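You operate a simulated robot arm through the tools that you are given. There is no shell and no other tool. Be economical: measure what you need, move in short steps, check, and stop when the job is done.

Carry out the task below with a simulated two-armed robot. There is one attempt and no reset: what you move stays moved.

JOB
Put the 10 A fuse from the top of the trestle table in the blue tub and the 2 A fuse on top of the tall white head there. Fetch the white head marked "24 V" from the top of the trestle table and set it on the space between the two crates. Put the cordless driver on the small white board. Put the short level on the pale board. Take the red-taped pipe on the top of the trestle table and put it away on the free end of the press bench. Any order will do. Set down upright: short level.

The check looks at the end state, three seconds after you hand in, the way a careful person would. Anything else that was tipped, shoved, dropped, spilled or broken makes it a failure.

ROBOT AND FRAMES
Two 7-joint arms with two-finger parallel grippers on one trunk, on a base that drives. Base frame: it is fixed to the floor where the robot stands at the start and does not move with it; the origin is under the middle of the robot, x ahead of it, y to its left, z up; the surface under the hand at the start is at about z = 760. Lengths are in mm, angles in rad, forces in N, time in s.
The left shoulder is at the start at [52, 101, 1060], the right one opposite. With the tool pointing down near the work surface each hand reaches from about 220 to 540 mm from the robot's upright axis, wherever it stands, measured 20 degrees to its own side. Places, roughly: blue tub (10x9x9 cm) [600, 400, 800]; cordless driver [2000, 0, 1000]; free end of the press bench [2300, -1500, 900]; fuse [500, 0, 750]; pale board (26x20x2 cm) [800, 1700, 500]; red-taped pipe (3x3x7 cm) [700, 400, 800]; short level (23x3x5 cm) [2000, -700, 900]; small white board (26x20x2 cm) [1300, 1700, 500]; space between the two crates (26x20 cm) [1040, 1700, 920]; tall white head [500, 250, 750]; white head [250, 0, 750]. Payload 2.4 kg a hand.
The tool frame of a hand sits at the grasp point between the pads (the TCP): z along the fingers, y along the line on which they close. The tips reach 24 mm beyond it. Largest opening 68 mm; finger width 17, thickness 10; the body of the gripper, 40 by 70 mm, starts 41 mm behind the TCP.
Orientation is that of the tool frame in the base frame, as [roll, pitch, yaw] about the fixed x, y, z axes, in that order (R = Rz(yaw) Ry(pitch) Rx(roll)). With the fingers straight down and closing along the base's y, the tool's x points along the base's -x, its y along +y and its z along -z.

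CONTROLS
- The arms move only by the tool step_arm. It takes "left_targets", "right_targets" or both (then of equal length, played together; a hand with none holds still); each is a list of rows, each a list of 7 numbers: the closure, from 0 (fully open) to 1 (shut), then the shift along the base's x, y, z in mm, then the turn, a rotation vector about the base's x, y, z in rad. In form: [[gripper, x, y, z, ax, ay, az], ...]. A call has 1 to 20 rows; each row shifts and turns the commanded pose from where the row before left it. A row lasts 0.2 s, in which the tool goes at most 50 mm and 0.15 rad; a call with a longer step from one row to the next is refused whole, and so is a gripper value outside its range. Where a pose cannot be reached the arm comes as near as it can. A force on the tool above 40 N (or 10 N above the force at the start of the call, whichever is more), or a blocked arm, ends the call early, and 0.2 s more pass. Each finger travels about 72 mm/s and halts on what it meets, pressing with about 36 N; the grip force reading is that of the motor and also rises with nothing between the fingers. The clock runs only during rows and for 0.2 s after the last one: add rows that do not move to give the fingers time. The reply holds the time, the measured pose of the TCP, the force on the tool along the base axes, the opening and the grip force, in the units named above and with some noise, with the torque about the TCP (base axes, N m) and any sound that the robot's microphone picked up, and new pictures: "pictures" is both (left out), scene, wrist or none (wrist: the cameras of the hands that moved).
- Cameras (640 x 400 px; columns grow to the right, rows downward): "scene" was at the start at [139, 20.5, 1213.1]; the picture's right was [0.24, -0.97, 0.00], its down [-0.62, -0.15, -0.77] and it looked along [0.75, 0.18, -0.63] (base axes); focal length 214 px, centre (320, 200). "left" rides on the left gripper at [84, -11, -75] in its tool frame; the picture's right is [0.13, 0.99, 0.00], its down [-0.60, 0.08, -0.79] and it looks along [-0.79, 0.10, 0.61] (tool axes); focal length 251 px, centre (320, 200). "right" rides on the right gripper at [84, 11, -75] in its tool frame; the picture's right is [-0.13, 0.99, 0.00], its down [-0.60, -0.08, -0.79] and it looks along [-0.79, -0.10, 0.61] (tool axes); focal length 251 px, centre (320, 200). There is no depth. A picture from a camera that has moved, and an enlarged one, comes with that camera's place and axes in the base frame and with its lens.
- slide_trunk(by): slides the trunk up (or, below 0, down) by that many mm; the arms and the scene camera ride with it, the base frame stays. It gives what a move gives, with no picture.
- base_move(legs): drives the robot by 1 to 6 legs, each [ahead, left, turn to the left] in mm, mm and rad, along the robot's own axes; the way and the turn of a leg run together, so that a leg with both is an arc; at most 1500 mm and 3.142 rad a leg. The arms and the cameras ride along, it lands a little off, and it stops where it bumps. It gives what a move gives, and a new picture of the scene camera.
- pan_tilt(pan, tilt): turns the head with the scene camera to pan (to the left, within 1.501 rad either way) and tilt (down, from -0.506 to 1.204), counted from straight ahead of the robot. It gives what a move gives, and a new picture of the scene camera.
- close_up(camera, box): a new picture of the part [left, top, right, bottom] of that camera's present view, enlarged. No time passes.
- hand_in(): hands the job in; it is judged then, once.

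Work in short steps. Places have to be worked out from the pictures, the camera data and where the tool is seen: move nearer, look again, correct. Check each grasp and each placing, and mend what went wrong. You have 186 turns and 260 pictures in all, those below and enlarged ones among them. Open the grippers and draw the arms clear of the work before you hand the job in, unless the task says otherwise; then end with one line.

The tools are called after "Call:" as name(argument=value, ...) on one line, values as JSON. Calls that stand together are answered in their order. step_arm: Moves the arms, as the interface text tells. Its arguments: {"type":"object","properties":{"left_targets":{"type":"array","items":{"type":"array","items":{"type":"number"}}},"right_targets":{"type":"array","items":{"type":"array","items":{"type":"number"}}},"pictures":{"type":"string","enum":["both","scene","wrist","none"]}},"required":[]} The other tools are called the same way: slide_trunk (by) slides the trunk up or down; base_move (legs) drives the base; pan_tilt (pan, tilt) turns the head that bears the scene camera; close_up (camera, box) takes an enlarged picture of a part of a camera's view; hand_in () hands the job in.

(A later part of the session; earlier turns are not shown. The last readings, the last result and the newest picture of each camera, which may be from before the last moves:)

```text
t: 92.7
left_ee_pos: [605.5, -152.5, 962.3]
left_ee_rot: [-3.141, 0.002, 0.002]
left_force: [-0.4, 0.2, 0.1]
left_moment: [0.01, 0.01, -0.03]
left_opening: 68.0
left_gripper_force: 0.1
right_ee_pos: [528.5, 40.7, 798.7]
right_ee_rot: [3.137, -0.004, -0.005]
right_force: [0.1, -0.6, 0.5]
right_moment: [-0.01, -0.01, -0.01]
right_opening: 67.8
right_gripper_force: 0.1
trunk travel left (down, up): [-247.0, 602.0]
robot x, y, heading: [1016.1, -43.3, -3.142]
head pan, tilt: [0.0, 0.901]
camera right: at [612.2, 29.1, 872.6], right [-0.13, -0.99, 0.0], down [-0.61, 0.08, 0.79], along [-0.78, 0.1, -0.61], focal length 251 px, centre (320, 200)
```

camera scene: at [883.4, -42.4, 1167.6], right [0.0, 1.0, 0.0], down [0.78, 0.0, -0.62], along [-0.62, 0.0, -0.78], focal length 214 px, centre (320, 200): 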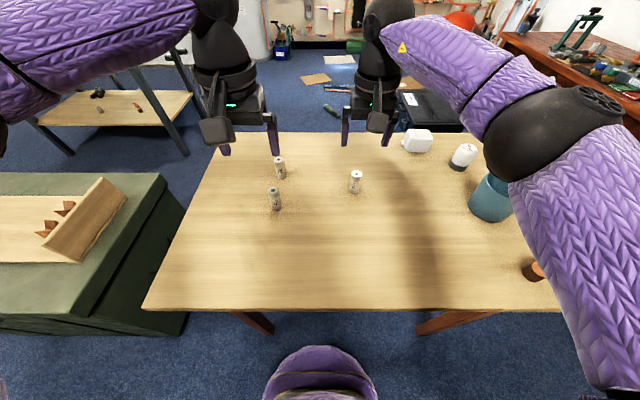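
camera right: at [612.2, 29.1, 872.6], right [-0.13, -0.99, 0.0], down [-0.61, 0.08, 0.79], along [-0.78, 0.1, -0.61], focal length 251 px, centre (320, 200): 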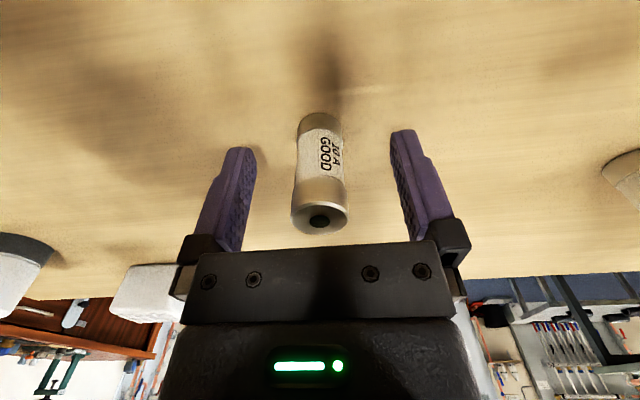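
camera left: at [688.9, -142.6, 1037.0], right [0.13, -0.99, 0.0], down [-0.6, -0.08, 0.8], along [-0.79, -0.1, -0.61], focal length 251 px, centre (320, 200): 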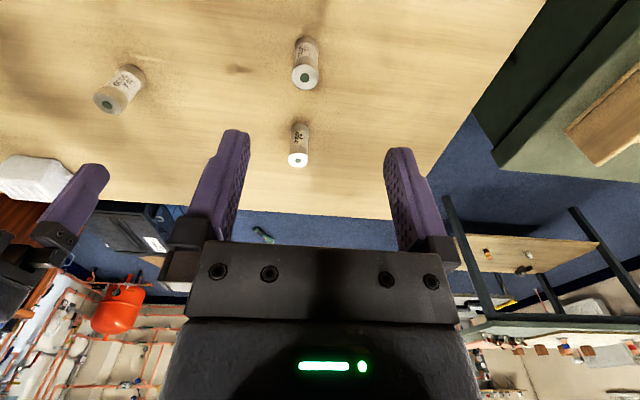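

The fuse sits centrally between the fingers; I close and lift.

Call:
step_arm(right_targets=[[0.3, 0, 0, 0, 0, 0, 0], [0.6, 0, 0, 0, 0, 0, 0], [0.9, 0, 0, 0, 0, 0, 0], [1, 0, 0, 0, 0, 0, 0], [1, 0, 0, 0, 0, 0, 0], [1, 0, 0, 20, 0, 0, 0], [1, 0, 0, 40, 0, 0, 0], [1, 0, 0, 40, 0, 0, 0], [1, 0, 0, 40, 0, 0, 0]], pictures="wrist")

```text
t: 94.7
left_ee_pos: [605.6, -154.3, 962.1]
left_ee_rot: [3.14, 0.004, -0.002]
left_force: [0.8, 0.7, 0.6]
left_moment: [0.0, 0.02, 0.0]
left_opening: 68.2
left_gripper_force: 0.0
right_ee_pos: [528.7, 39.5, 937.2]
right_ee_rot: [3.137, -0.004, -0.004]
right_force: [0.1, 0.0, -0.8]
right_moment: [0.01, 0.02, -0.01]
right_opening: 23.4
right_gripper_force: 35.9
trunk travel left (down, up): [-247.0, 602.0]
robot x, y, heading: [1014.7, -41.6, -3.145]
head pan, tilt: [0.0, 0.901]
camera right: at [612.1, 28.2, 1012.9], right [-0.13, -0.99, 0.0], down [-0.61, 0.08, 0.79], along [-0.78, 0.1, -0.61], focal length 251 px, centre (320, 200)
```

right: 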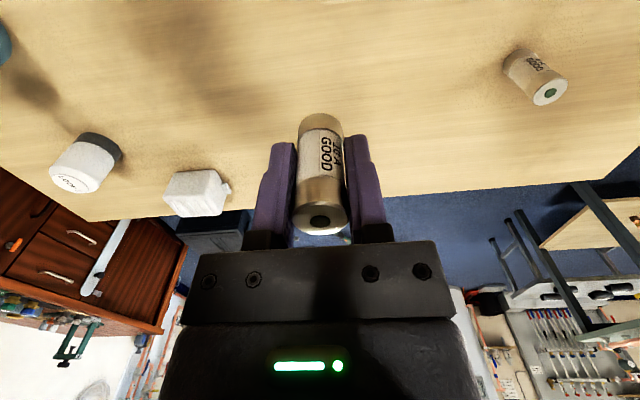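

10 A held (23 mm). Now the left hand: lower first, then forward to the 2 A fuse at (579, −144).

Call:
step_arm(left_targets=[[0, 0, 2, -30, 0, 0, 0], [0, -8, 3, -20, 0, 0, 0], [0, -9, 3, -10, 0, 0, 0], [0, -9, 2, 0, 0, 0, 0]], pictures="wrist")

```text
t: 95.7
left_ee_pos: [593.7, -158.7, 901.3]
left_ee_rot: [-3.141, 0.0, 0.003]
left_force: [0.6, 0.9, 0.7]
left_moment: [0.01, 0.02, 0.02]
left_opening: 68.2
left_gripper_force: 0.1
left hand out of reach, approached as far as the arm can: row 2, 3, 4
right_ee_pos: [529.1, 39.1, 937.5]
right_ee_rot: [3.139, -0.004, -0.004]
right_force: [-0.3, 0.8, 0.5]
right_moment: [0.0, -0.03, -0.03]
right_opening: 23.2
right_gripper_force: 36.0
trunk travel left (down, up): [-247.0, 602.0]
robot x, y, heading: [1015.6, -42.5, -3.144]
head pan, tilt: [0.0, 0.901]
camera left: at [677.6, -146.7, 977.7], right [0.13, -0.99, 0.0], down [-0.6, -0.08, 0.79], along [-0.79, -0.1, -0.61], focal length 251 px, centre (320, 200)
```

left: 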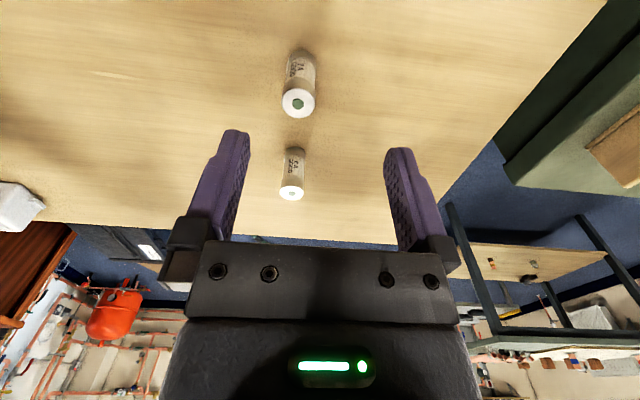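

The left arm prefers work further to its own side; I strafe right 50 mm and try again.

Call:
base_move(legs=[[10, -50, 0]])

Call:
step_arm(left_targets=[[0, 0, -18, 0, 0, 0, 0], [0, 0, -18, 0, 0, 0, 0], [0, -5, 0, 0, 0, 0, 0]], pictures="wrist")

```text
t: 96.6
left_ee_pos: [585.0, -107.2, 902.5]
left_ee_rot: [-3.14, 0.002, 0.004]
left_force: [-0.1, 0.3, 0.5]
left_moment: [0.01, -0.01, -0.02]
left_opening: 67.9
left_gripper_force: 0.1
right_ee_pos: [518.4, 89.2, 937.0]
right_ee_rot: [3.138, -0.003, -0.007]
right_force: [-0.1, -1.0, -0.2]
right_moment: [0.03, -0.02, 0.0]
right_opening: 23.3
right_gripper_force: 35.5
trunk travel left (down, up): [-247.0, 602.0]
robot x, y, heading: [1006.6, 8.3, -3.139]
head pan, tilt: [0.0, 0.901]
camera scene: at [872.6, 8.1, 1167.5], right [0.0, 1.0, 0.0], down [0.78, 0.0, -0.62], along [-0.62, 0.0, -0.78], focal length 214 px, centre (320, 200)
```

scene: 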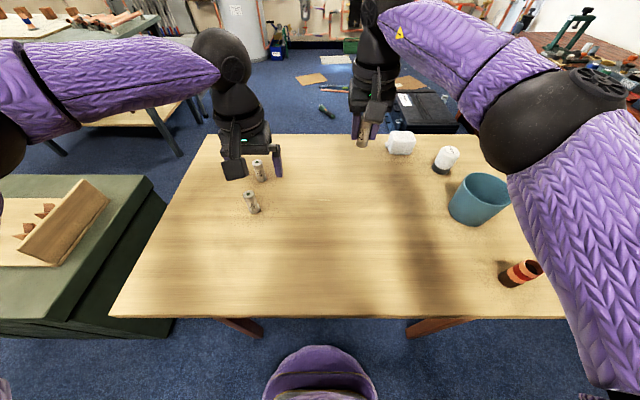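

```text
t: 97.4
left_ee_pos: [579.0, -143.5, 903.8]
left_ee_rot: [-3.14, 0.0, 0.003]
left_force: [0.1, -0.6, 0.8]
left_moment: [0.0, -0.04, 0.0]
left_opening: 67.8
left_gripper_force: 0.1
right_ee_pos: [519.0, 89.7, 937.4]
right_ee_rot: [3.137, -0.003, -0.006]
right_force: [0.4, 0.8, -0.1]
right_moment: [0.01, 0.0, 0.0]
right_opening: 23.3
right_gripper_force: 35.7
trunk travel left (down, up): [-247.0, 602.0]
robot x, y, heading: [1005.1, 8.5, -3.14]
head pan, tilt: [0.0, 0.901]
camera left: at [662.4, -131.9, 978.1], right [0.13, -0.99, 0.0], down [-0.6, -0.08, 0.79], along [-0.79, -0.1, -0.61], focal length 251 px, centre (320, 200)
```

left: 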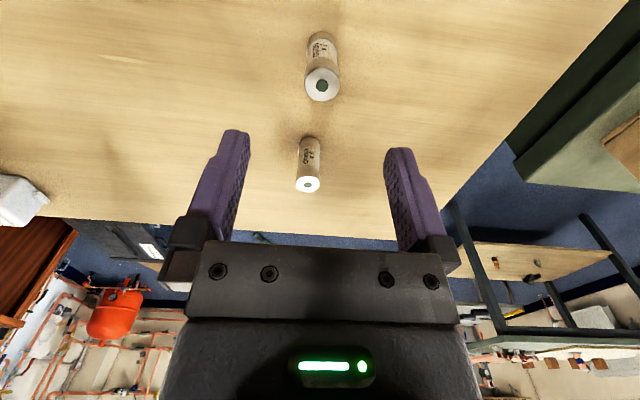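

The left hand is directly over the 2 A fuse; lower around it.

Call:
step_arm(left_targets=[[0, 0, 0, -30, 0, 0, 0], [0, 0, 0, -30, 0, 0, 0], [0, 0, 0, -30, 0, 0, 0], [0, 0, 0, -15, 0, 0, 0]], pictures="wrist")

```text
t: 98.4
left_ee_pos: [585.2, -147.5, 800.8]
left_ee_rot: [-3.138, 0.002, 0.004]
left_force: [0.0, -1.2, -0.1]
left_moment: [0.0, -0.03, -0.01]
left_opening: 68.3
left_gripper_force: 0.0
left hand out of reach, approached as far as the arm can: row 4
right_ee_pos: [518.9, 90.0, 937.3]
right_ee_rot: [3.137, -0.004, -0.005]
right_force: [-0.8, 0.1, 0.2]
right_moment: [0.0, 0.01, -0.01]
right_opening: 23.4
right_gripper_force: 36.2
trunk travel left (down, up): [-247.0, 602.0]
robot x, y, heading: [1005.8, 5.5, -3.143]
head pan, tilt: [0.0, 0.901]
camera left: at [668.8, -136.6, 875.7], right [0.13, -0.99, 0.0], down [-0.6, -0.08, 0.8], along [-0.79, -0.1, -0.61], focal length 251 px, centre (320, 200)
```

left: 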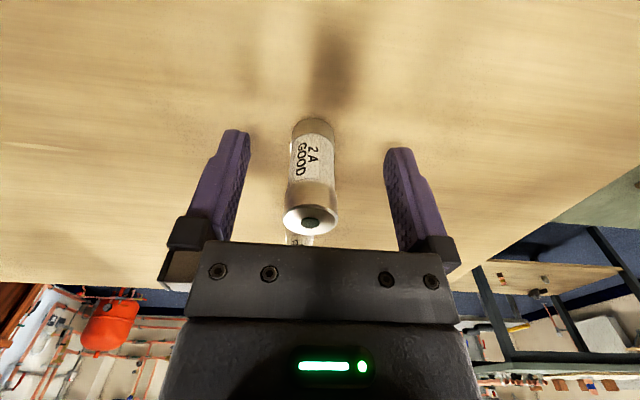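

I'm 6 mm short and 4 mm aside; I nudge the base by [6, −4].

Call:
base_move(legs=[[6, -4, 0]])

Call:
close_up(camera="left", box=[160, 80, 480, 280])

```text
t: 99.1
left_ee_pos: [579.3, -144.2, 801.3]
left_ee_rot: [-3.139, 0.005, 0.003]
left_force: [-0.4, 0.1, 0.7]
left_moment: [0.0, 0.05, -0.01]
left_opening: 67.9
left_gripper_force: 0.1
right_ee_pos: [513.4, 94.3, 937.4]
right_ee_rot: [3.139, -0.004, -0.005]
right_force: [-0.8, 0.5, -0.9]
right_moment: [0.0, -0.01, -0.01]
right_opening: 23.4
right_gripper_force: 36.6
trunk travel left (down, up): [-247.0, 602.0]
robot x, y, heading: [997.4, 14.6, -3.142]
head pan, tilt: [0.0, 0.901]
camera scene: at [866.4, 12.0, 1167.4], right [0.0, 1.0, 0.0], down [0.78, 0.0, -0.62], along [-0.62, 0.0, -0.78], focal length 214 px, centre (320, 200)
```

scene: 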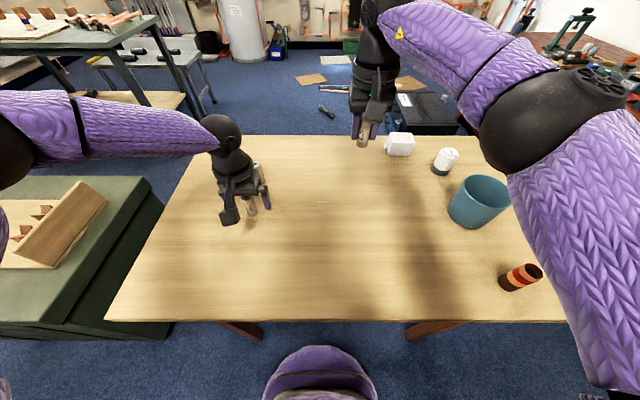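

```text
2.00 times, centred on (320, 180) of left
camera zoom: at [662.6, -132.6, 876.0], right [0.13, -0.99, 0.0], down [-0.6, -0.08, 0.8], along [-0.79, -0.1, -0.61], focal length 503 px, centre (320, 240)
```

zoom: 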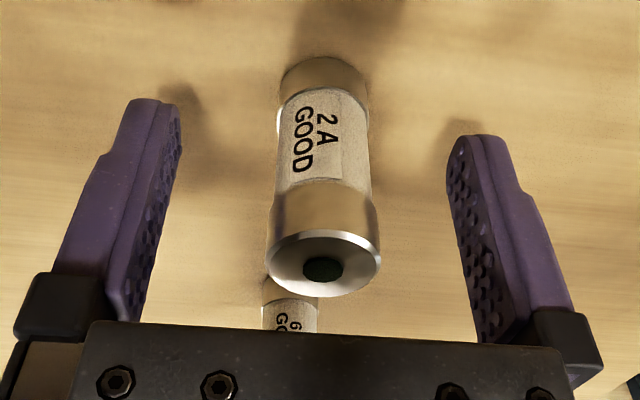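

Well centred. Close and lift.

Call:
step_arm(left_targets=[[0.3, 0, 0, 0, 0, 0, 0], [0.6, 0, 0, 0, 0, 0, 0], [0.9, 0, 0, 0, 0, 0, 0], [1, 0, 0, 0, 0, 0, 0], [1, 0, 0, 0, 0, 0, 0], [1, 0, 0, 20, 0, 0, 0], [1, 5, 0, 40, 0, 0, 0], [1, 10, 0, 40, 0, 0, 0], [1, 20, 0, 40, 0, 0, 0]], pictures="wrist")

```text
t: 101.1
left_ee_pos: [615.3, -144.1, 940.9]
left_ee_rot: [-3.138, 0.002, 0.003]
left_force: [-0.3, 0.0, -0.5]
left_moment: [-0.01, -0.01, 0.03]
left_opening: 23.1
left_gripper_force: 36.4
right_ee_pos: [512.7, 93.9, 936.3]
right_ee_rot: [3.137, -0.003, -0.005]
right_force: [-0.3, 0.5, -1.0]
right_moment: [0.01, 0.02, -0.02]
right_opening: 23.2
right_gripper_force: 35.7
trunk travel left (down, up): [-247.0, 602.0]
robot x, y, heading: [1003.0, 17.0, -3.14]
head pan, tilt: [0.0, 0.901]
camera left: at [698.1, -132.5, 1016.8], right [0.13, -0.99, 0.0], down [-0.6, -0.08, 0.8], along [-0.79, -0.1, -0.61], focal length 251 px, centre (320, 200)
```

left: 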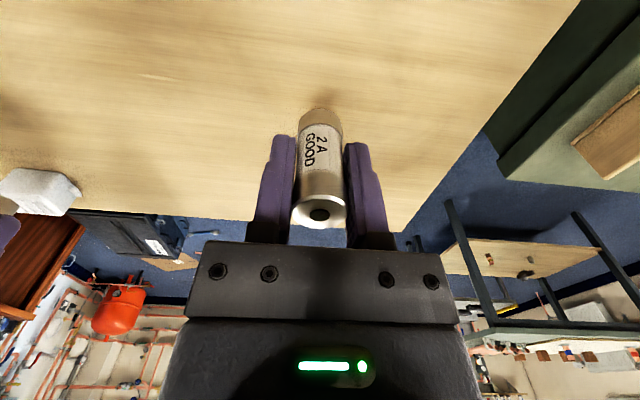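

Both fuses are held. With both hands at z≈937 I strafe right 205 mm to the tub.

Call:
base_move(legs=[[0, -205, 0]])

Call:
step_arm(right_targets=[[1, 15, 8, 0, 0, 0, 0], [1, 20, 8, 0, 0, 0, 0], [1, 20, 8, 0, 0, 0, 0], [1, 15, 8, 0, 0, 0, 0]], pictures="wrist")

```text
t: 102.7
left_ee_pos: [614.4, 61.4, 941.0]
left_ee_rot: [-3.137, 0.003, 0.004]
left_force: [-0.6, 0.2, -0.9]
left_moment: [-0.01, 0.03, -0.01]
left_opening: 23.3
left_gripper_force: 35.5
right_ee_pos: [513.8, 300.5, 937.3]
right_ee_rot: [3.138, -0.003, -0.006]
right_force: [0.2, 0.0, -0.4]
right_moment: [0.0, -0.02, 0.0]
right_opening: 23.4
right_gripper_force: 35.5
trunk travel left (down, up): [-247.0, 602.0]
robot x, y, heading: [1001.3, 219.6, -3.139]
head pan, tilt: [0.0, 0.901]
camera scene: at [866.1, 218.3, 1167.5], right [0.0, 1.0, 0.0], down [0.78, 0.0, -0.62], along [-0.62, 0.0, -0.78], focal length 214 px, centre (320, 200)
```

scene: 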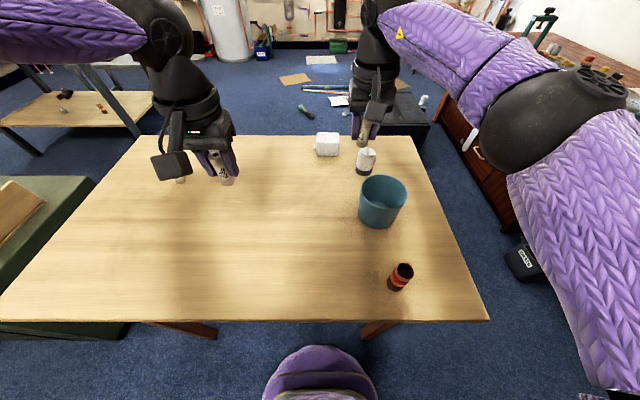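

```text
t: 103.7
left_ee_pos: [614.3, 61.6, 941.4]
left_ee_rot: [-3.138, 0.002, 0.004]
left_force: [-0.4, -1.0, -0.7]
left_moment: [0.0, 0.0, 0.0]
left_opening: 23.3
left_gripper_force: 35.8
right_ee_pos: [581.7, 333.0, 937.3]
right_ee_rot: [3.138, -0.003, -0.007]
right_force: [-0.4, 0.0, -0.7]
right_moment: [-0.05, 0.02, 0.02]
right_opening: 23.2
right_gripper_force: 36.0
trunk travel left (down, up): [-247.0, 602.0]
robot x, y, heading: [996.4, 217.1, -3.141]
head pan, tilt: [0.0, 0.901]
camera right: at [665.5, 320.6, 1012.6], right [-0.13, -0.99, 0.0], down [-0.61, 0.08, 0.79], along [-0.78, 0.1, -0.61], focal length 251 px, centre (320, 200)
```

right: 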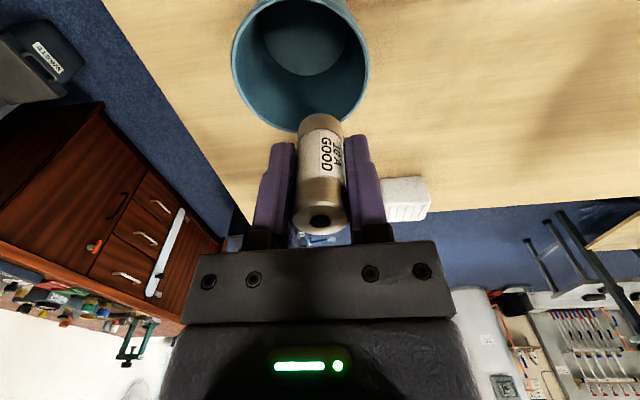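

Tub centre is about (590, 343). I move over it and lower the fuse inside.

Call:
step_arm(right_targets=[[1, 8, 10, -10, 0, 0, 0], [1, 0, 0, -30, 0, 0, 0], [1, 0, 0, -30, 0, 0, 0]], pictures="both")

```text
t: 104.5
left_ee_pos: [614.7, 62.0, 941.8]
left_ee_rot: [-3.137, 0.003, 0.003]
left_force: [-0.1, 0.0, -0.4]
left_moment: [-0.01, -0.02, 0.04]
left_opening: 23.3
left_gripper_force: 35.3
right_ee_pos: [589.8, 342.3, 867.1]
right_ee_rot: [3.139, -0.004, -0.004]
right_force: [-0.3, 0.7, -1.0]
right_moment: [-0.01, 0.01, -0.01]
right_opening: 23.2
right_gripper_force: 36.4
trunk travel left (down, up): [-247.0, 602.0]
robot x, y, heading: [997.2, 216.7, -3.138]
head pan, tilt: [0.0, 0.901]
camera scene: at [866.0, 218.2, 1167.4], right [0.0, 1.0, 0.0], down [0.78, 0.0, -0.62], along [-0.62, 0.0, -0.78], focal length 214 px, centre (320, 200)
camera right: at [673.1, 330.6, 941.5], right [-0.13, -0.99, 0.0], down [-0.61, 0.08, 0.79], along [-0.78, 0.1, -0.61], focal length 251 px, centre (320, 200)
```

scene: 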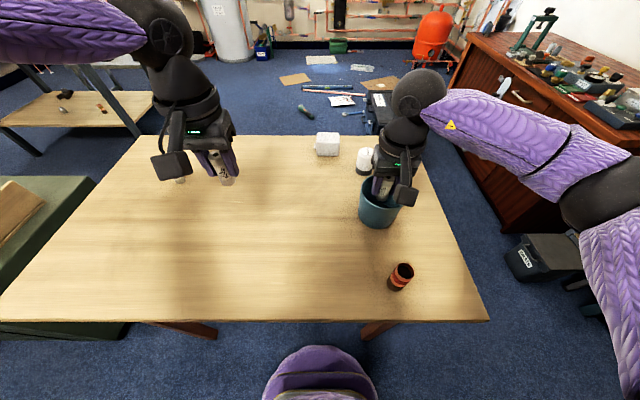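
right: 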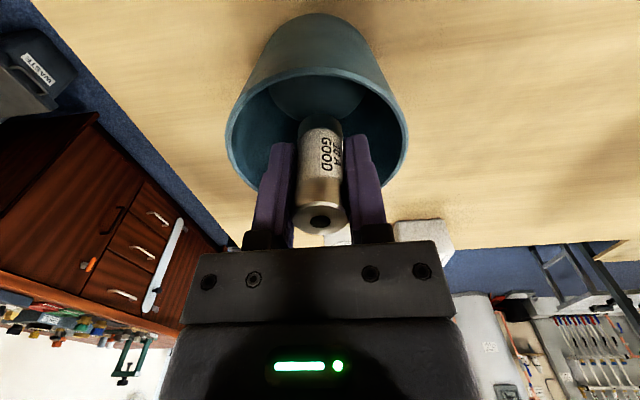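

Fuse is entering the tub; a small +6 mm x correction, lower to 826 and release with partial opening.

Call:
step_arm(right_targets=[[1, 5, 0, -20, 0, 0, 0], [1, 0, 0, -20, 0, 0, 0], [0.8, 0, 0, 0, 0, 0, 0], [0.5, 0, 0, 0, 0, 0, 0], [0.45, 0, 0, 0, 0, 0, 0], [0.45, 0, 0, 25, 0, 0, 0], [0.45, 0, 0, 40, 0, 0, 0], [0.45, 0, 0, 40, 0, 0, 0], [0.45, 5, 0, 40, 0, 0, 0]], pictures="both")

```text
t: 106.5
left_ee_pos: [614.2, 62.1, 941.2]
left_ee_rot: [-3.139, 0.004, 0.003]
left_force: [-0.2, 0.0, -1.0]
left_moment: [-0.02, 0.01, 0.04]
left_opening: 23.2
left_gripper_force: 36.1
right_ee_pos: [599.5, 342.5, 972.0]
right_ee_rot: [3.139, -0.003, -0.005]
right_force: [-0.8, -1.2, 0.8]
right_moment: [-0.02, 0.01, 0.0]
right_opening: 37.3
right_gripper_force: 0.0
trunk travel left (down, up): [-247.0, 602.0]
robot x, y, heading: [997.7, 216.2, -3.139]
head pan, tilt: [0.0, 0.901]
camera scene: at [866.1, 218.2, 1167.5], right [0.0, 1.0, 0.0], down [0.78, 0.0, -0.62], along [-0.62, 0.0, -0.78], focal length 214 px, centre (320, 200)
camera right: at [682.7, 330.4, 1047.1], right [-0.13, -0.99, 0.0], down [-0.61, 0.08, 0.79], along [-0.78, 0.1, -0.61], focal length 251 px, centre (320, 200)
```

scene: 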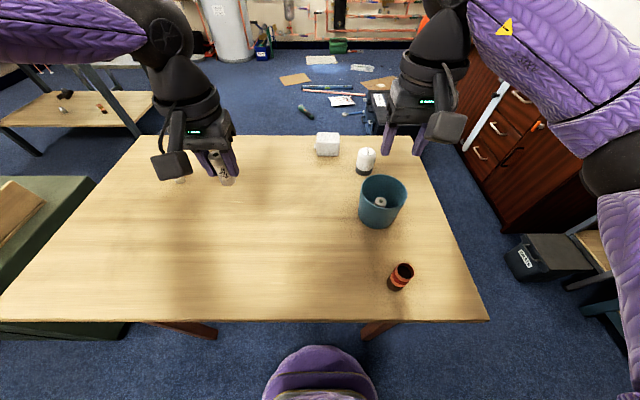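
right: 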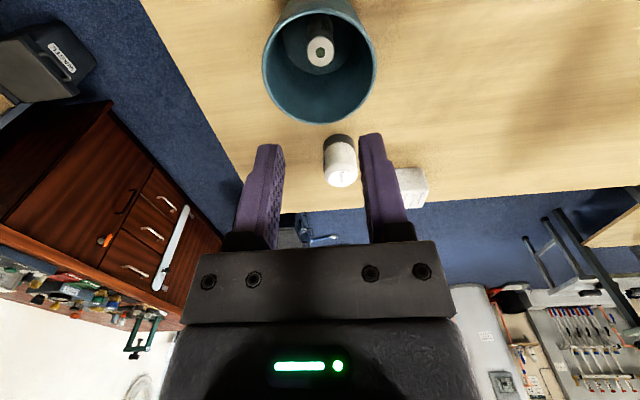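

10 A stands in the tub. Next the pipe at about (743, 352) with the right hand: move over it.

Call:
step_arm(right_targets=[[0.2, 28, 0, 0, 0, 0, 0], [0, 30, 2, 0, 0, 0, 0], [0, 30, 2, 0, 0, 0, 0], [0, 30, 3, -10, 0, 0, 0], [0, 26, 2, -30, 0, 0, 0]], pictures="wrist")

```text
t: 107.7
left_ee_pos: [613.8, 62.5, 941.2]
left_ee_rot: [-3.138, 0.004, 0.003]
left_force: [0.5, 0.0, -0.6]
left_moment: [-0.01, -0.01, 0.04]
left_opening: 23.3
left_gripper_force: 36.0
right_ee_pos: [744.8, 351.2, 931.3]
right_ee_rot: [3.137, -0.003, -0.006]
right_force: [0.4, 0.3, 0.1]
right_moment: [-0.02, 0.0, -0.01]
right_opening: 68.2
right_gripper_force: 0.0
trunk travel left (down, up): [-247.0, 602.0]
robot x, y, heading: [1003.7, 217.6, -3.141]
head pan, tilt: [0.0, 0.901]
camera right: at [828.3, 339.5, 1006.6], right [-0.13, -0.99, 0.0], down [-0.61, 0.08, 0.79], along [-0.78, 0.1, -0.61], focal length 251 px, centre (320, 200)
```

right: 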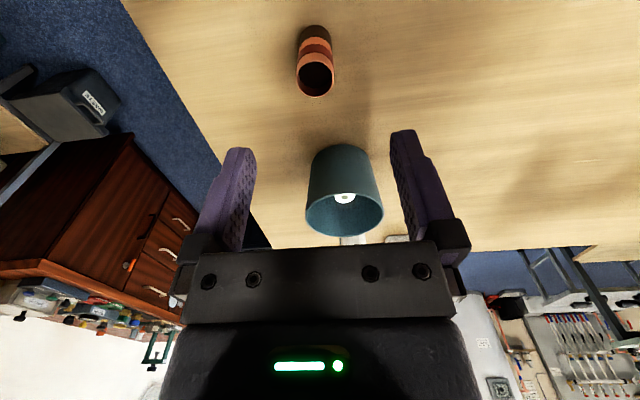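

The hand is over the pipe (746, 353). Lower and close.

Call:
step_arm(right_targets=[[0, 1, 2, -30, 0, 0, 0], [0, 0, 0, -35, 0, 0, 0], [0, 0, 0, -35, 0, 0, 0], [0, 0, 0, -26, 0, 0, 0], [0.3, 0, 0, 0, 0, 0, 0], [0.6, 0, 0, 0, 0, 0, 0], [0.9, 0, 0, 0, 0, 0, 0], [1, 0, 0, 0, 0, 0, 0], [1, 0, 0, 0, 0, 0, 0]], pictures="wrist")

```text
t: 109.7
left_ee_pos: [615.1, 62.6, 941.1]
left_ee_rot: [-3.138, 0.003, 0.003]
left_force: [-0.3, 0.1, -0.6]
left_moment: [0.02, -0.03, 0.0]
left_opening: 23.3
left_gripper_force: 36.1
right_ee_pos: [745.9, 353.7, 806.5]
right_ee_rot: [3.14, -0.003, -0.007]
right_force: [0.0, -0.2, 0.8]
right_moment: [0.05, -0.02, -0.01]
right_opening: 26.9
right_gripper_force: 36.1
trunk travel left (down, up): [-247.0, 602.0]
robot x, y, heading: [999.4, 219.9, -3.141]
head pan, tilt: [0.0, 0.901]
camera right: at [828.7, 342.2, 882.0], right [-0.13, -0.99, 0.0], down [-0.61, 0.08, 0.79], along [-0.78, 0.1, -0.61], focal length 251 px, centre (320, 200)
```

right: 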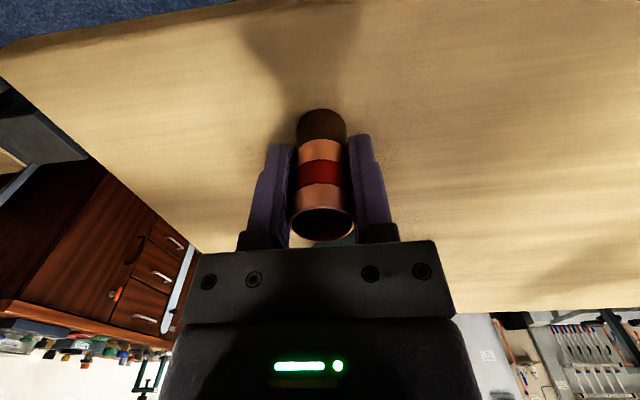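

Pipe held (27 mm). I lift it and raise the left hand too, keeping everything above 950.

Call:
step_arm(right_targets=[[1, 0, 0, 25, 0, 0, 0], [1, 0, 0, 40, 0, 0, 0], [1, 0, 0, 40, 0, 0, 0], [1, 0, 0, 40, 0, 0, 0], [1, 0, 0, 40, 0, 0, 0]], left_targets=[[1, 0, 0, 10, 0, 0, 0], [1, 0, 0, 10, 0, 0, 0], [1, 0, 0, 10, 0, 0, 0], [1, 0, 0, 10, 0, 0, 0], [1, 0, 0, 10, 0, 0, 0]], pictures="none")

```text
t: 110.9
left_ee_pos: [614.1, 62.7, 991.8]
left_ee_rot: [-3.137, 0.004, 0.004]
left_force: [-0.4, 0.2, -0.5]
left_moment: [0.01, -0.02, 0.01]
left_opening: 23.2
left_gripper_force: 36.2
right_ee_pos: [745.4, 354.1, 992.6]
right_ee_rot: [3.139, -0.004, -0.006]
right_force: [-0.2, -0.2, -1.1]
right_moment: [-0.02, 0.02, 0.01]
right_opening: 26.9
right_gripper_force: 36.0
trunk travel left (down, up): [-247.0, 602.0]
robot x, y, heading: [999.7, 219.7, -3.138]
head pan, tilt: [0.0, 0.901]
```

Both hands at z≈992 holding their items. I back off, strafe to y≈810, turn to face −y and strafe along the table's left side.

Call:
base_move(legs=[[-90, 0, 0], [0, -590, 0], [0, 0, 1.571], [0, -750, 0]])

```text
t: 122.5
left_ee_pos: [492.5, 426.4, 991.7]
left_ee_rot: [-3.139, 0.004, 1.578]
left_force: [-0.1, 0.0, 0.0]
left_moment: [-0.02, -0.01, 0.01]
left_opening: 23.4
left_gripper_force: 36.4
right_ee_pos: [199.6, 554.8, 993.3]
right_ee_rot: [3.137, -0.005, 1.569]
right_force: [0.0, 0.0, -0.9]
right_moment: [0.02, 0.03, 0.0]
right_opening: 26.5
right_gripper_force: 36.0
trunk travel left (down, up): [-247.0, 602.0]
robot x, y, heading: [335.0, 814.0, -1.568]
head pan, tilt: [0.0, 0.901]
camera scene: at [337.4, 676.0, 1167.5], right [-1.0, -0.01, 0.0], down [0.0, 0.78, -0.62], along [0.0, -0.62, -0.78], focal length 214 px, centre (320, 200)
```

scene: 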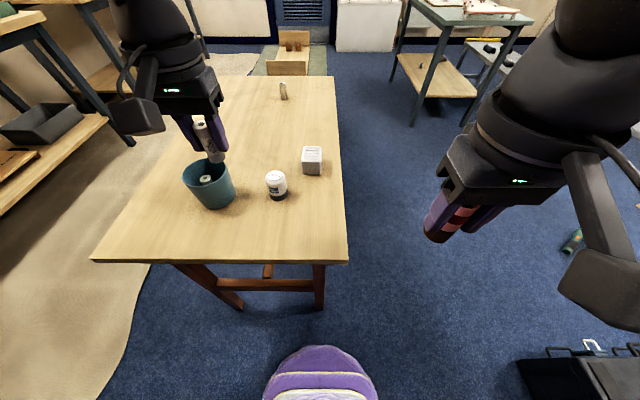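

I'm facing the table's left side. Close up on the tall head for its position and top height.

Call:
close_up(camera="scene", box=[160, 120, 340, 230])

Call:
close_up(camera="left", box=[0, 0, 640, 400])

```text
3.56 times, centred on (250, 175) of scene
camera zoom: at [337.4, 676.0, 1167.5], right [-1.0, -0.01, 0.0], down [0.0, 0.78, -0.62], along [0.0, -0.62, -0.78], focal length 763 px, centre (569, 289)
```

zoom: 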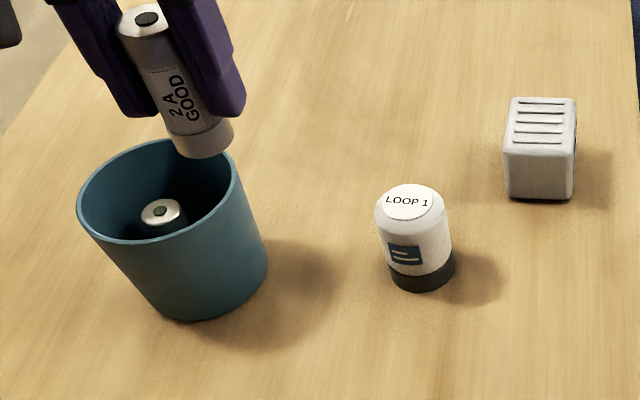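

```text
1.00 times, centred on (320, 200) of left (not enlarged: the box is as wide or as high as the picture)
camera zoom: at [479.3, 511.0, 1066.7], right [0.99, 0.14, 0.0], down [0.09, -0.6, 0.8], along [0.11, -0.79, -0.61], focal length 251 px, centre (320, 200)
```

zoom: 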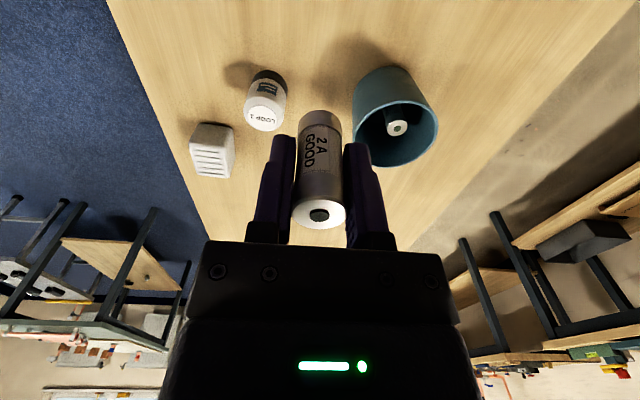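

Tall head is centred near (440, 332), top at z≈823. I drive nearer [75, −30] so the left hand reaches it easily.

Call:
base_move(legs=[[75, -30, 0]])

Call:
step_arm(left_targets=[[1, -8, -6, 0, 0, 0, 0], [1, -8, -6, -15, 0, 0, 0], [1, -4, -3, -30, 0, 0, 0]])

```text
t: 123.6
left_ee_pos: [462.6, 351.3, 990.9]
left_ee_rot: [-3.14, 0.004, 1.578]
left_force: [0.0, -0.5, -0.7]
left_moment: [0.01, 0.01, 0.0]
left_opening: 23.5
left_gripper_force: 36.0
right_ee_pos: [169.9, 480.9, 991.7]
right_ee_rot: [3.137, -0.004, 1.569]
right_force: [0.3, 0.0, -0.1]
right_moment: [0.0, -0.03, 0.04]
right_opening: 26.6
right_gripper_force: 36.0
trunk travel left (down, up): [-247.0, 602.0]
robot x, y, heading: [302.3, 735.2, -1.567]
head pan, tilt: [0.0, 0.901]
camera scene: at [307.9, 600.9, 1167.4], right [-1.0, -0.01, 0.0], down [0.0, 0.78, -0.62], along [0.0, -0.62, -0.78], focal length 214 px, centre (320, 200)
```

scene: 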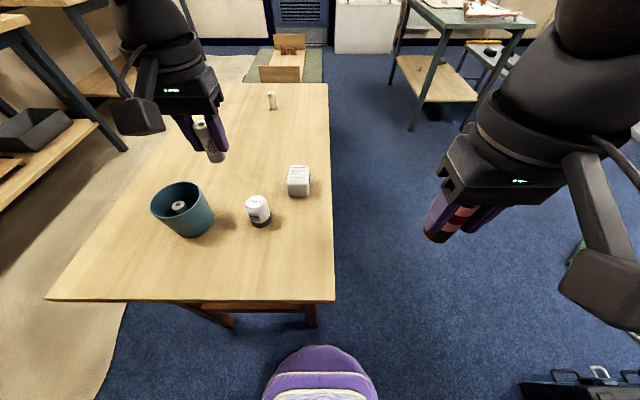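

```text
t: 124.4
left_ee_pos: [442.5, 337.8, 946.2]
left_ee_rot: [-3.137, 0.005, 1.579]
left_force: [0.4, -0.5, -1.5]
left_moment: [0.01, -0.03, -0.01]
left_opening: 22.9
left_gripper_force: 36.2
right_ee_pos: [171.4, 480.6, 991.3]
right_ee_rot: [3.137, -0.003, 1.57]
right_force: [-0.1, -0.8, -0.4]
right_moment: [0.01, -0.02, -0.03]
right_opening: 26.8
right_gripper_force: 36.5
trunk travel left (down, up): [-247.0, 602.0]
robot x, y, heading: [303.1, 739.6, -1.569]
head pan, tilt: [0.0, 0.901]
camera scene: at [308.0, 601.0, 1167.4], right [-1.0, -0.01, 0.0], down [0.0, 0.78, -0.62], along [0.0, -0.62, -0.78], focal length 214 px, centre (320, 200)
camera left: at [430.3, 421.6, 1021.5], right [0.99, 0.14, 0.0], down [0.09, -0.6, 0.8], along [0.11, -0.79, -0.61], focal length 251 px, centre (320, 200)
```

scene: 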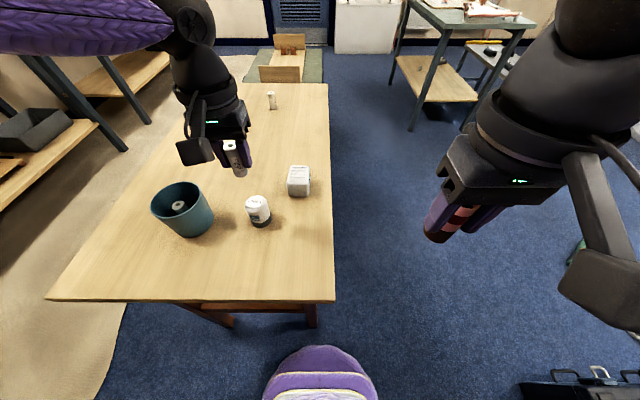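
left: 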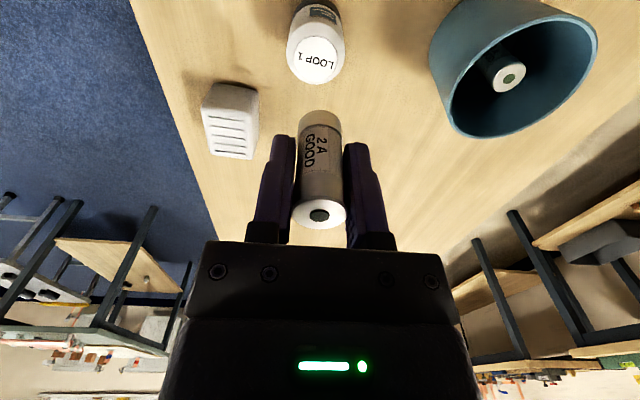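

The head's top centre is at about (437, 335.5). I move there and lower to z 900 for a check.

Call:
step_arm(left_targets=[[1, -5, -2, -15, 0, 0, 0], [1, 0, 0, -25, 0, 0, 0]], pictures="none")

Call:
close_up(camera="left", box=[200, 0, 440, 250])

Call:
close_up(camera="scene", box=[190, 120, 330, 240])

```text
t: 125.0
left_ee_pos: [437.6, 334.7, 907.8]
left_ee_rot: [-3.137, 0.004, 1.578]
left_force: [0.6, 0.1, -1.3]
left_moment: [-0.02, 0.01, 0.01]
left_opening: 23.5
left_gripper_force: 36.0
right_ee_pos: [170.8, 481.3, 991.8]
right_ee_rot: [3.138, -0.003, 1.569]
right_force: [0.2, 0.4, -0.2]
right_moment: [0.01, 0.0, -0.06]
right_opening: 26.7
right_gripper_force: 36.6
trunk travel left (down, up): [-247.0, 602.0]
robot x, y, heading: [306.9, 737.8, -1.559]
head pan, tilt: [0.0, 0.901]
```

```text
1.60 times, centred on (320, 125) of left
camera zoom: at [424.9, 418.8, 981.9], right [0.99, 0.14, 0.0], down [0.09, -0.6, 0.8], along [0.11, -0.79, -0.61], focal length 402 px, centre (320, 320)
```

zoom: 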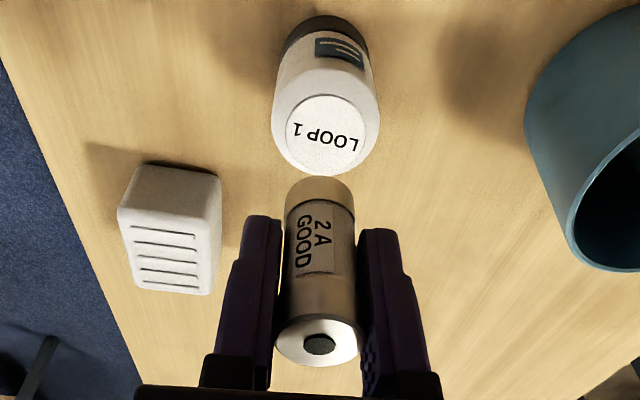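

```text
3.33 times, centred on (260, 180) of scene
camera zoom: at [308.0, 601.0, 1167.4], right [-1.0, -0.01, 0.0], down [0.0, 0.78, -0.62], along [0.0, -0.62, -0.78], focal length 715 px, centre (520, 267)
```

zoom: 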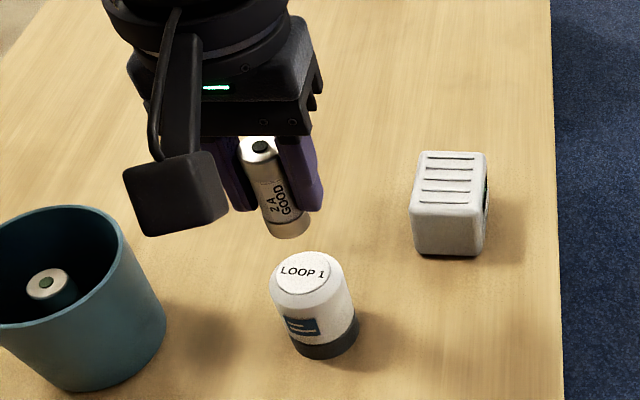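

Aligned within about a millimetre or two. I lower to near contact, then creep.

Call:
step_arm(left_targets=[[1, 1, 0, -15, 0, 0, 0], [1, 0, 0, -15, 0, 0, 0], [1, 0, 0, -9, 0, 0, 0]], pictures="none")

Call:
close_up(camera="scene", box=[190, 120, 330, 240])

Call:
close_up(camera="left", box=[200, 0, 440, 250])

```text
t: 125.8
left_ee_pos: [438.1, 334.0, 867.8]
left_ee_rot: [-3.138, 0.003, 1.579]
left_force: [0.1, 0.4, -1.3]
left_moment: [-0.01, -0.01, 0.02]
left_opening: 23.4
left_gripper_force: 35.8
right_ee_pos: [170.9, 479.9, 991.6]
right_ee_rot: [3.138, -0.004, 1.569]
right_force: [-0.5, -0.5, -0.1]
right_moment: [0.07, 0.01, 0.0]
right_opening: 26.8
right_gripper_force: 36.3
trunk travel left (down, up): [-247.0, 602.0]
robot x, y, heading: [304.9, 734.7, -1.566]
head pan, tilt: [0.0, 0.901]
```

```text
3.33 times, centred on (260, 180) of scene
camera zoom: at [308.0, 601.1, 1167.5], right [-1.0, -0.01, 0.0], down [0.0, 0.78, -0.62], along [0.0, -0.62, -0.78], focal length 715 px, centre (520, 267)
```

zoom: 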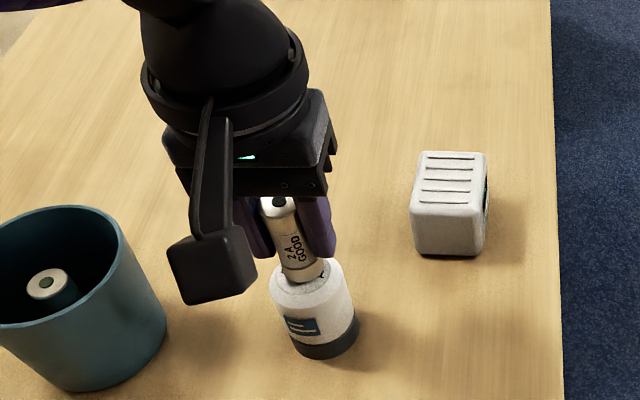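

```text
1.60 times, centred on (320, 125) of left
camera zoom: at [425.8, 418.9, 942.4], right [0.99, 0.14, 0.0], down [0.09, -0.6, 0.8], along [0.11, -0.79, -0.61], focal length 402 px, centre (320, 320)
```

zoom: 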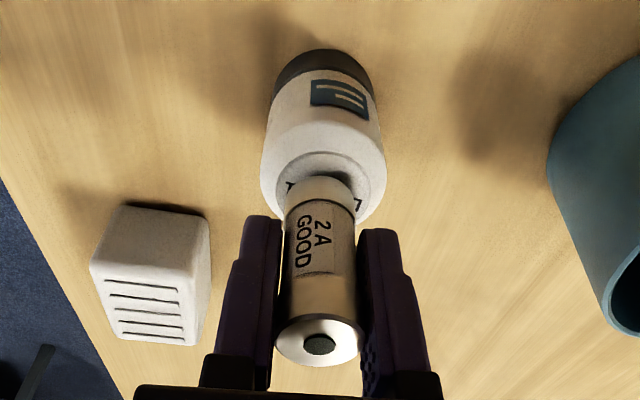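

Fuse is over the disc's centre. Creep down to contact.

Call:
step_arm(left_targets=[[1, 0.5, 0, -2, 0, 0, 0], [1, 0, 0, -2, 0, 0, 0], [1, 0, 0, -1.5, 0, 0, 0]], pictures="none")

```text
t: 126.6
left_ee_pos: [438.0, 335.1, 864.4]
left_ee_rot: [-3.138, 0.01, 1.581]
left_force: [4.0, -3.5, 32.1]
left_moment: [-0.09, -0.17, 0.01]
left_opening: 23.3
left_gripper_force: 36.2
right_ee_pos: [170.5, 482.1, 992.9]
right_ee_rot: [3.136, -0.001, 1.571]
right_force: [0.2, -0.3, -0.2]
right_moment: [0.02, 0.01, -0.02]
right_opening: 26.6
right_gripper_force: 35.5
trunk travel left (down, up): [-247.0, 602.0]
robot x, y, heading: [304.4, 742.3, -1.566]
head pan, tilt: [0.0, 0.901]
```

Contact at 32 N. I relieve 1.5 mm and check the force before releasing.

Call:
step_arm(left_targets=[[1, 0, 0, 1.2, 0, 0, 0]], pictures="none")

```text
t: 127.0
left_ee_pos: [437.8, 334.1, 864.5]
left_ee_rot: [-3.139, 0.009, 1.577]
left_force: [3.5, -6.4, 32.0]
left_moment: [-0.31, -0.11, 0.01]
left_opening: 23.1
left_gripper_force: 35.6
right_ee_pos: [170.8, 482.3, 991.9]
right_ee_rot: [3.138, -0.002, 1.569]
right_force: [0.1, -0.3, -0.2]
right_moment: [0.0, -0.02, -0.04]
right_opening: 26.6
right_gripper_force: 36.0
trunk travel left (down, up): [-247.0, 602.0]
robot x, y, heading: [305.8, 736.2, -1.567]
head pan, tilt: [0.0, 0.901]
```

Still 32 N, so a bit more relief.

Call:
step_arm(left_targets=[[1, 0, 0, 1.5, 0, 0, 0], [1, 0, 0, 0.5, 0, 0, 0]], pictures="none")

```text
t: 127.6
left_ee_pos: [439.3, 335.2, 865.4]
left_ee_rot: [-3.139, 0.001, 1.577]
left_force: [-0.7, -4.3, 11.3]
left_moment: [-0.23, -0.01, -0.02]
left_opening: 23.3
left_gripper_force: 35.7
right_ee_pos: [170.3, 481.9, 991.5]
right_ee_rot: [3.137, -0.003, 1.569]
right_force: [0.9, -0.2, -1.0]
right_moment: [-0.02, 0.0, 0.01]
right_opening: 26.9
right_gripper_force: 36.0
trunk travel left (down, up): [-247.0, 602.0]
robot x, y, heading: [308.7, 738.1, -1.568]
head pan, tilt: [0.0, 0.901]
```

Down to 11 N. One more small relief, then open slowly.

Call:
step_arm(left_targets=[[1, 0, 0, 0.7, 0, 0, 0], [0.95, 0, 0, 0, 0, 0, 0], [0.85, 0, 0, 0, 0, 0, 0], [0.7, 0, 0, 0, 0, 0, 0], [0.5, 0, 0, 0, 0, 0, 0], [0.3, 0, 0, 0, 0, 0, 0], [0.1, 0, 0, 0, 0, 0, 0], [0, 0, 0, 0, 0, 0, 0]], pictures="both")

```text
t: 129.4
left_ee_pos: [438.1, 334.3, 866.6]
left_ee_rot: [-3.14, 0.003, 1.577]
left_force: [-0.2, 0.0, 0.3]
left_moment: [0.03, -0.02, 0.04]
left_opening: 68.1
left_gripper_force: 0.1
right_ee_pos: [171.1, 480.5, 991.3]
right_ee_rot: [3.141, -0.004, 1.57]
right_force: [-0.3, -0.2, -1.1]
right_moment: [0.01, 0.0, -0.02]
right_opening: 26.7
right_gripper_force: 36.1
trunk travel left (down, up): [-247.0, 602.0]
robot x, y, heading: [308.1, 731.4, -1.564]
head pan, tilt: [0.0, 0.901]
camera scene: at [308.0, 601.1, 1167.5], right [-1.0, -0.01, 0.0], down [0.0, 0.78, -0.62], along [0.0, -0.62, -0.78], focal length 214 px, centre (320, 200)
camera left: at [426.0, 419.1, 941.2], right [0.99, 0.14, 0.0], down [0.09, -0.6, 0.8], along [0.11, -0.79, -0.61], focal length 251 px, centre (320, 200)
```

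scene: 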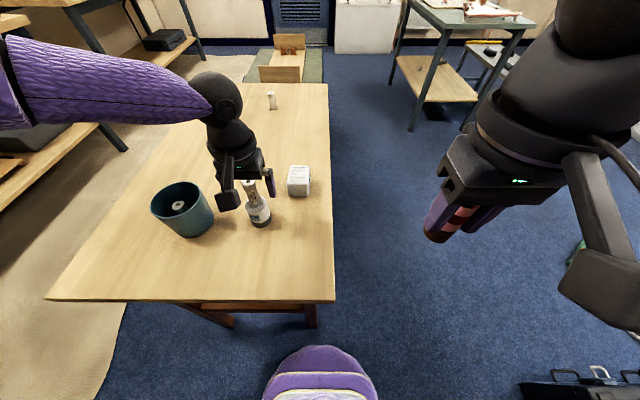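
left: 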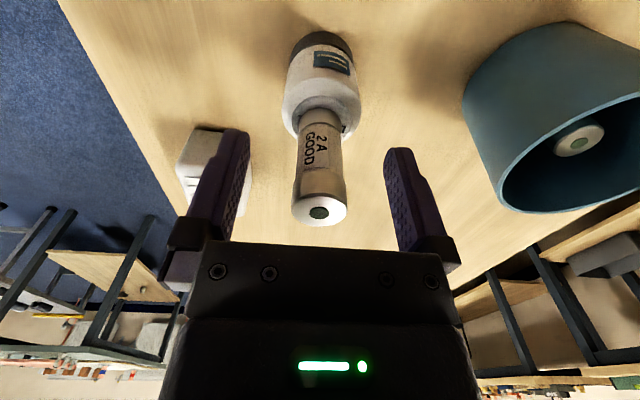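

The fuse stands on the tall head. I lift straight up, clear of it.

Call:
step_arm(left_targets=[[0, 0, 0, 15, 0, 0, 0], [0, 0, 0, 30, 0, 0, 0], [0, 0, 0, 40, 0, 0, 0], [0, 0, 0, 40, 0, 0, 0], [0, 0, 20, 30, 0, 0, 0]], pictures="scene")

Call:
close_up(camera="scene", box=[140, 120, 330, 240])

```text
t: 130.6
left_ee_pos: [437.3, 356.1, 1022.3]
left_ee_rot: [-3.137, 0.004, 1.577]
left_force: [0.8, 0.3, 0.0]
left_moment: [0.02, 0.02, -0.04]
left_opening: 68.0
left_gripper_force: 0.1
right_ee_pos: [170.5, 481.5, 990.8]
right_ee_rot: [3.137, -0.005, 1.569]
right_force: [0.1, -0.1, -0.7]
right_moment: [0.01, -0.02, -0.02]
right_opening: 26.8
right_gripper_force: 35.8
trunk travel left (down, up): [-247.0, 602.0]
robot x, y, heading: [305.6, 738.8, -1.562]
head pan, tilt: [0.0, 0.901]
camera scene: at [307.9, 601.1, 1167.5], right [-1.0, -0.01, 0.0], down [0.0, 0.78, -0.62], along [0.0, -0.62, -0.78], focal length 214 px, centre (320, 200)
```

scene: 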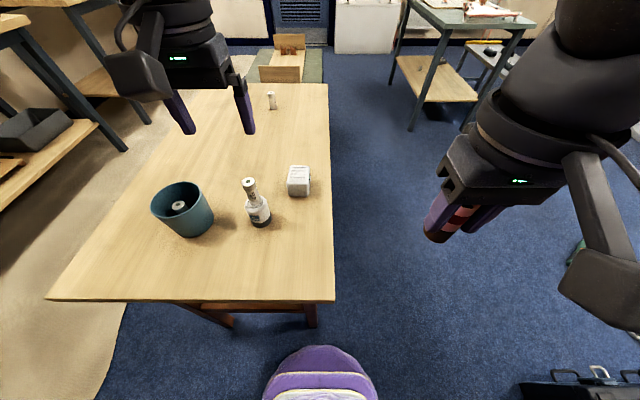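

```text
3.33 times, centred on (235, 180) of scene
camera zoom: at [307.9, 601.1, 1167.5], right [-1.0, -0.01, 0.0], down [0.0, 0.78, -0.62], along [0.0, -0.62, -0.78], focal length 715 px, centre (603, 267)
```

zoom: 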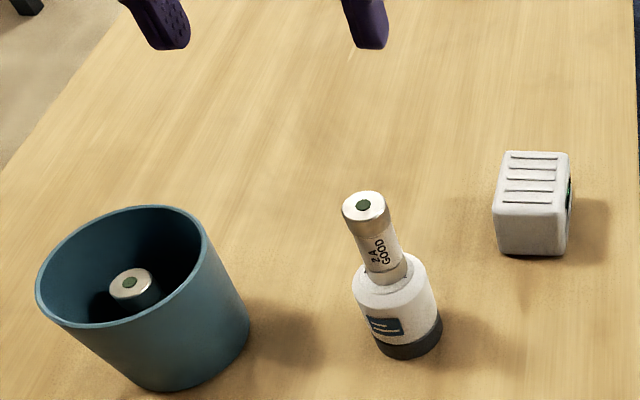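

All table items are done. With the pipe in the right hand, I drive out and turn to face the benches (+x).

Call:
base_move(legs=[[-80, 0, 0], [0, 850, 0], [0, 0, 1.57]])

Call:
pan_tilt(pan=-0.7, tilt=0.35)

```text
t: 139.6
left_ee_pos: [1535.5, 950.9, 1022.8]
left_ee_rot: [-3.137, 0.005, -3.141]
left_force: [0.0, 0.6, -0.2]
left_moment: [0.04, -0.04, 0.03]
left_opening: 68.1
left_gripper_force: 0.1
right_ee_pos: [1406.8, 684.5, 991.9]
right_ee_rot: [3.138, -0.004, 3.136]
right_force: [0.4, 0.7, -1.3]
right_moment: [0.0, 0.04, -0.06]
right_opening: 27.0
right_gripper_force: 36.3
trunk travel left (down, up): [-247.0, 602.0]
robot x, y, heading: [1153.0, 821.6, 0.002]
head pan, tilt: [0.0, 0.901]
camera scene: at [1290.4, 820.9, 1167.5], right [0.0, -1.0, 0.0], down [-0.78, 0.0, -0.62], along [0.62, 0.0, -0.78], focal length 214 px, centre (320, 200)
```

scene: 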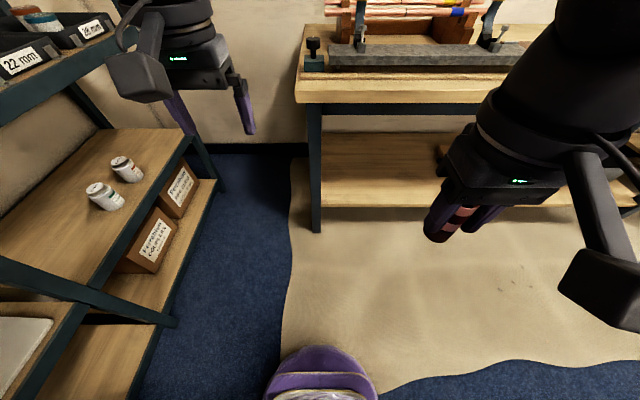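

```text
t: 140.6
left_ee_pos: [1535.6, 951.1, 1022.2]
left_ee_rot: [-3.139, 0.003, -3.14]
left_force: [-0.7, 0.6, -0.2]
left_moment: [0.02, -0.01, 0.0]
left_opening: 67.9
left_gripper_force: 0.1
right_ee_pos: [1407.2, 684.2, 991.4]
right_ee_rot: [3.137, -0.004, 3.135]
right_force: [-1.1, 0.3, -0.6]
right_moment: [0.02, -0.03, 0.01]
right_opening: 26.9
right_gripper_force: 36.5
trunk travel left (down, up): [-247.0, 602.0]
robot x, y, heading: [1151.2, 821.6, 0.002]
head pan, tilt: [-0.7, 0.351]
camera scene: at [1286.2, 761.0, 1215.0], right [-0.64, -0.77, 0.0], down [-0.26, 0.22, -0.94], along [0.72, -0.6, -0.34], focal length 214 px, centre (320, 200)
```

scene: 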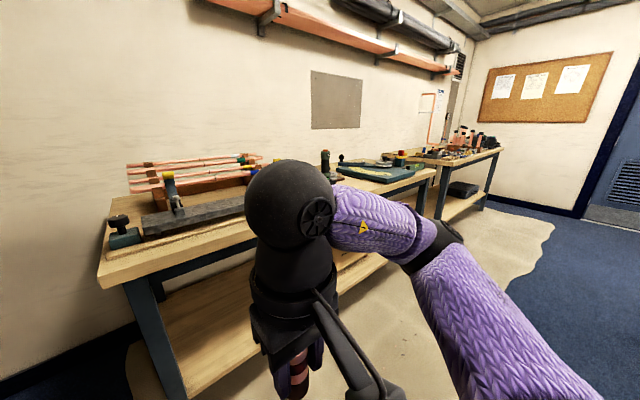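

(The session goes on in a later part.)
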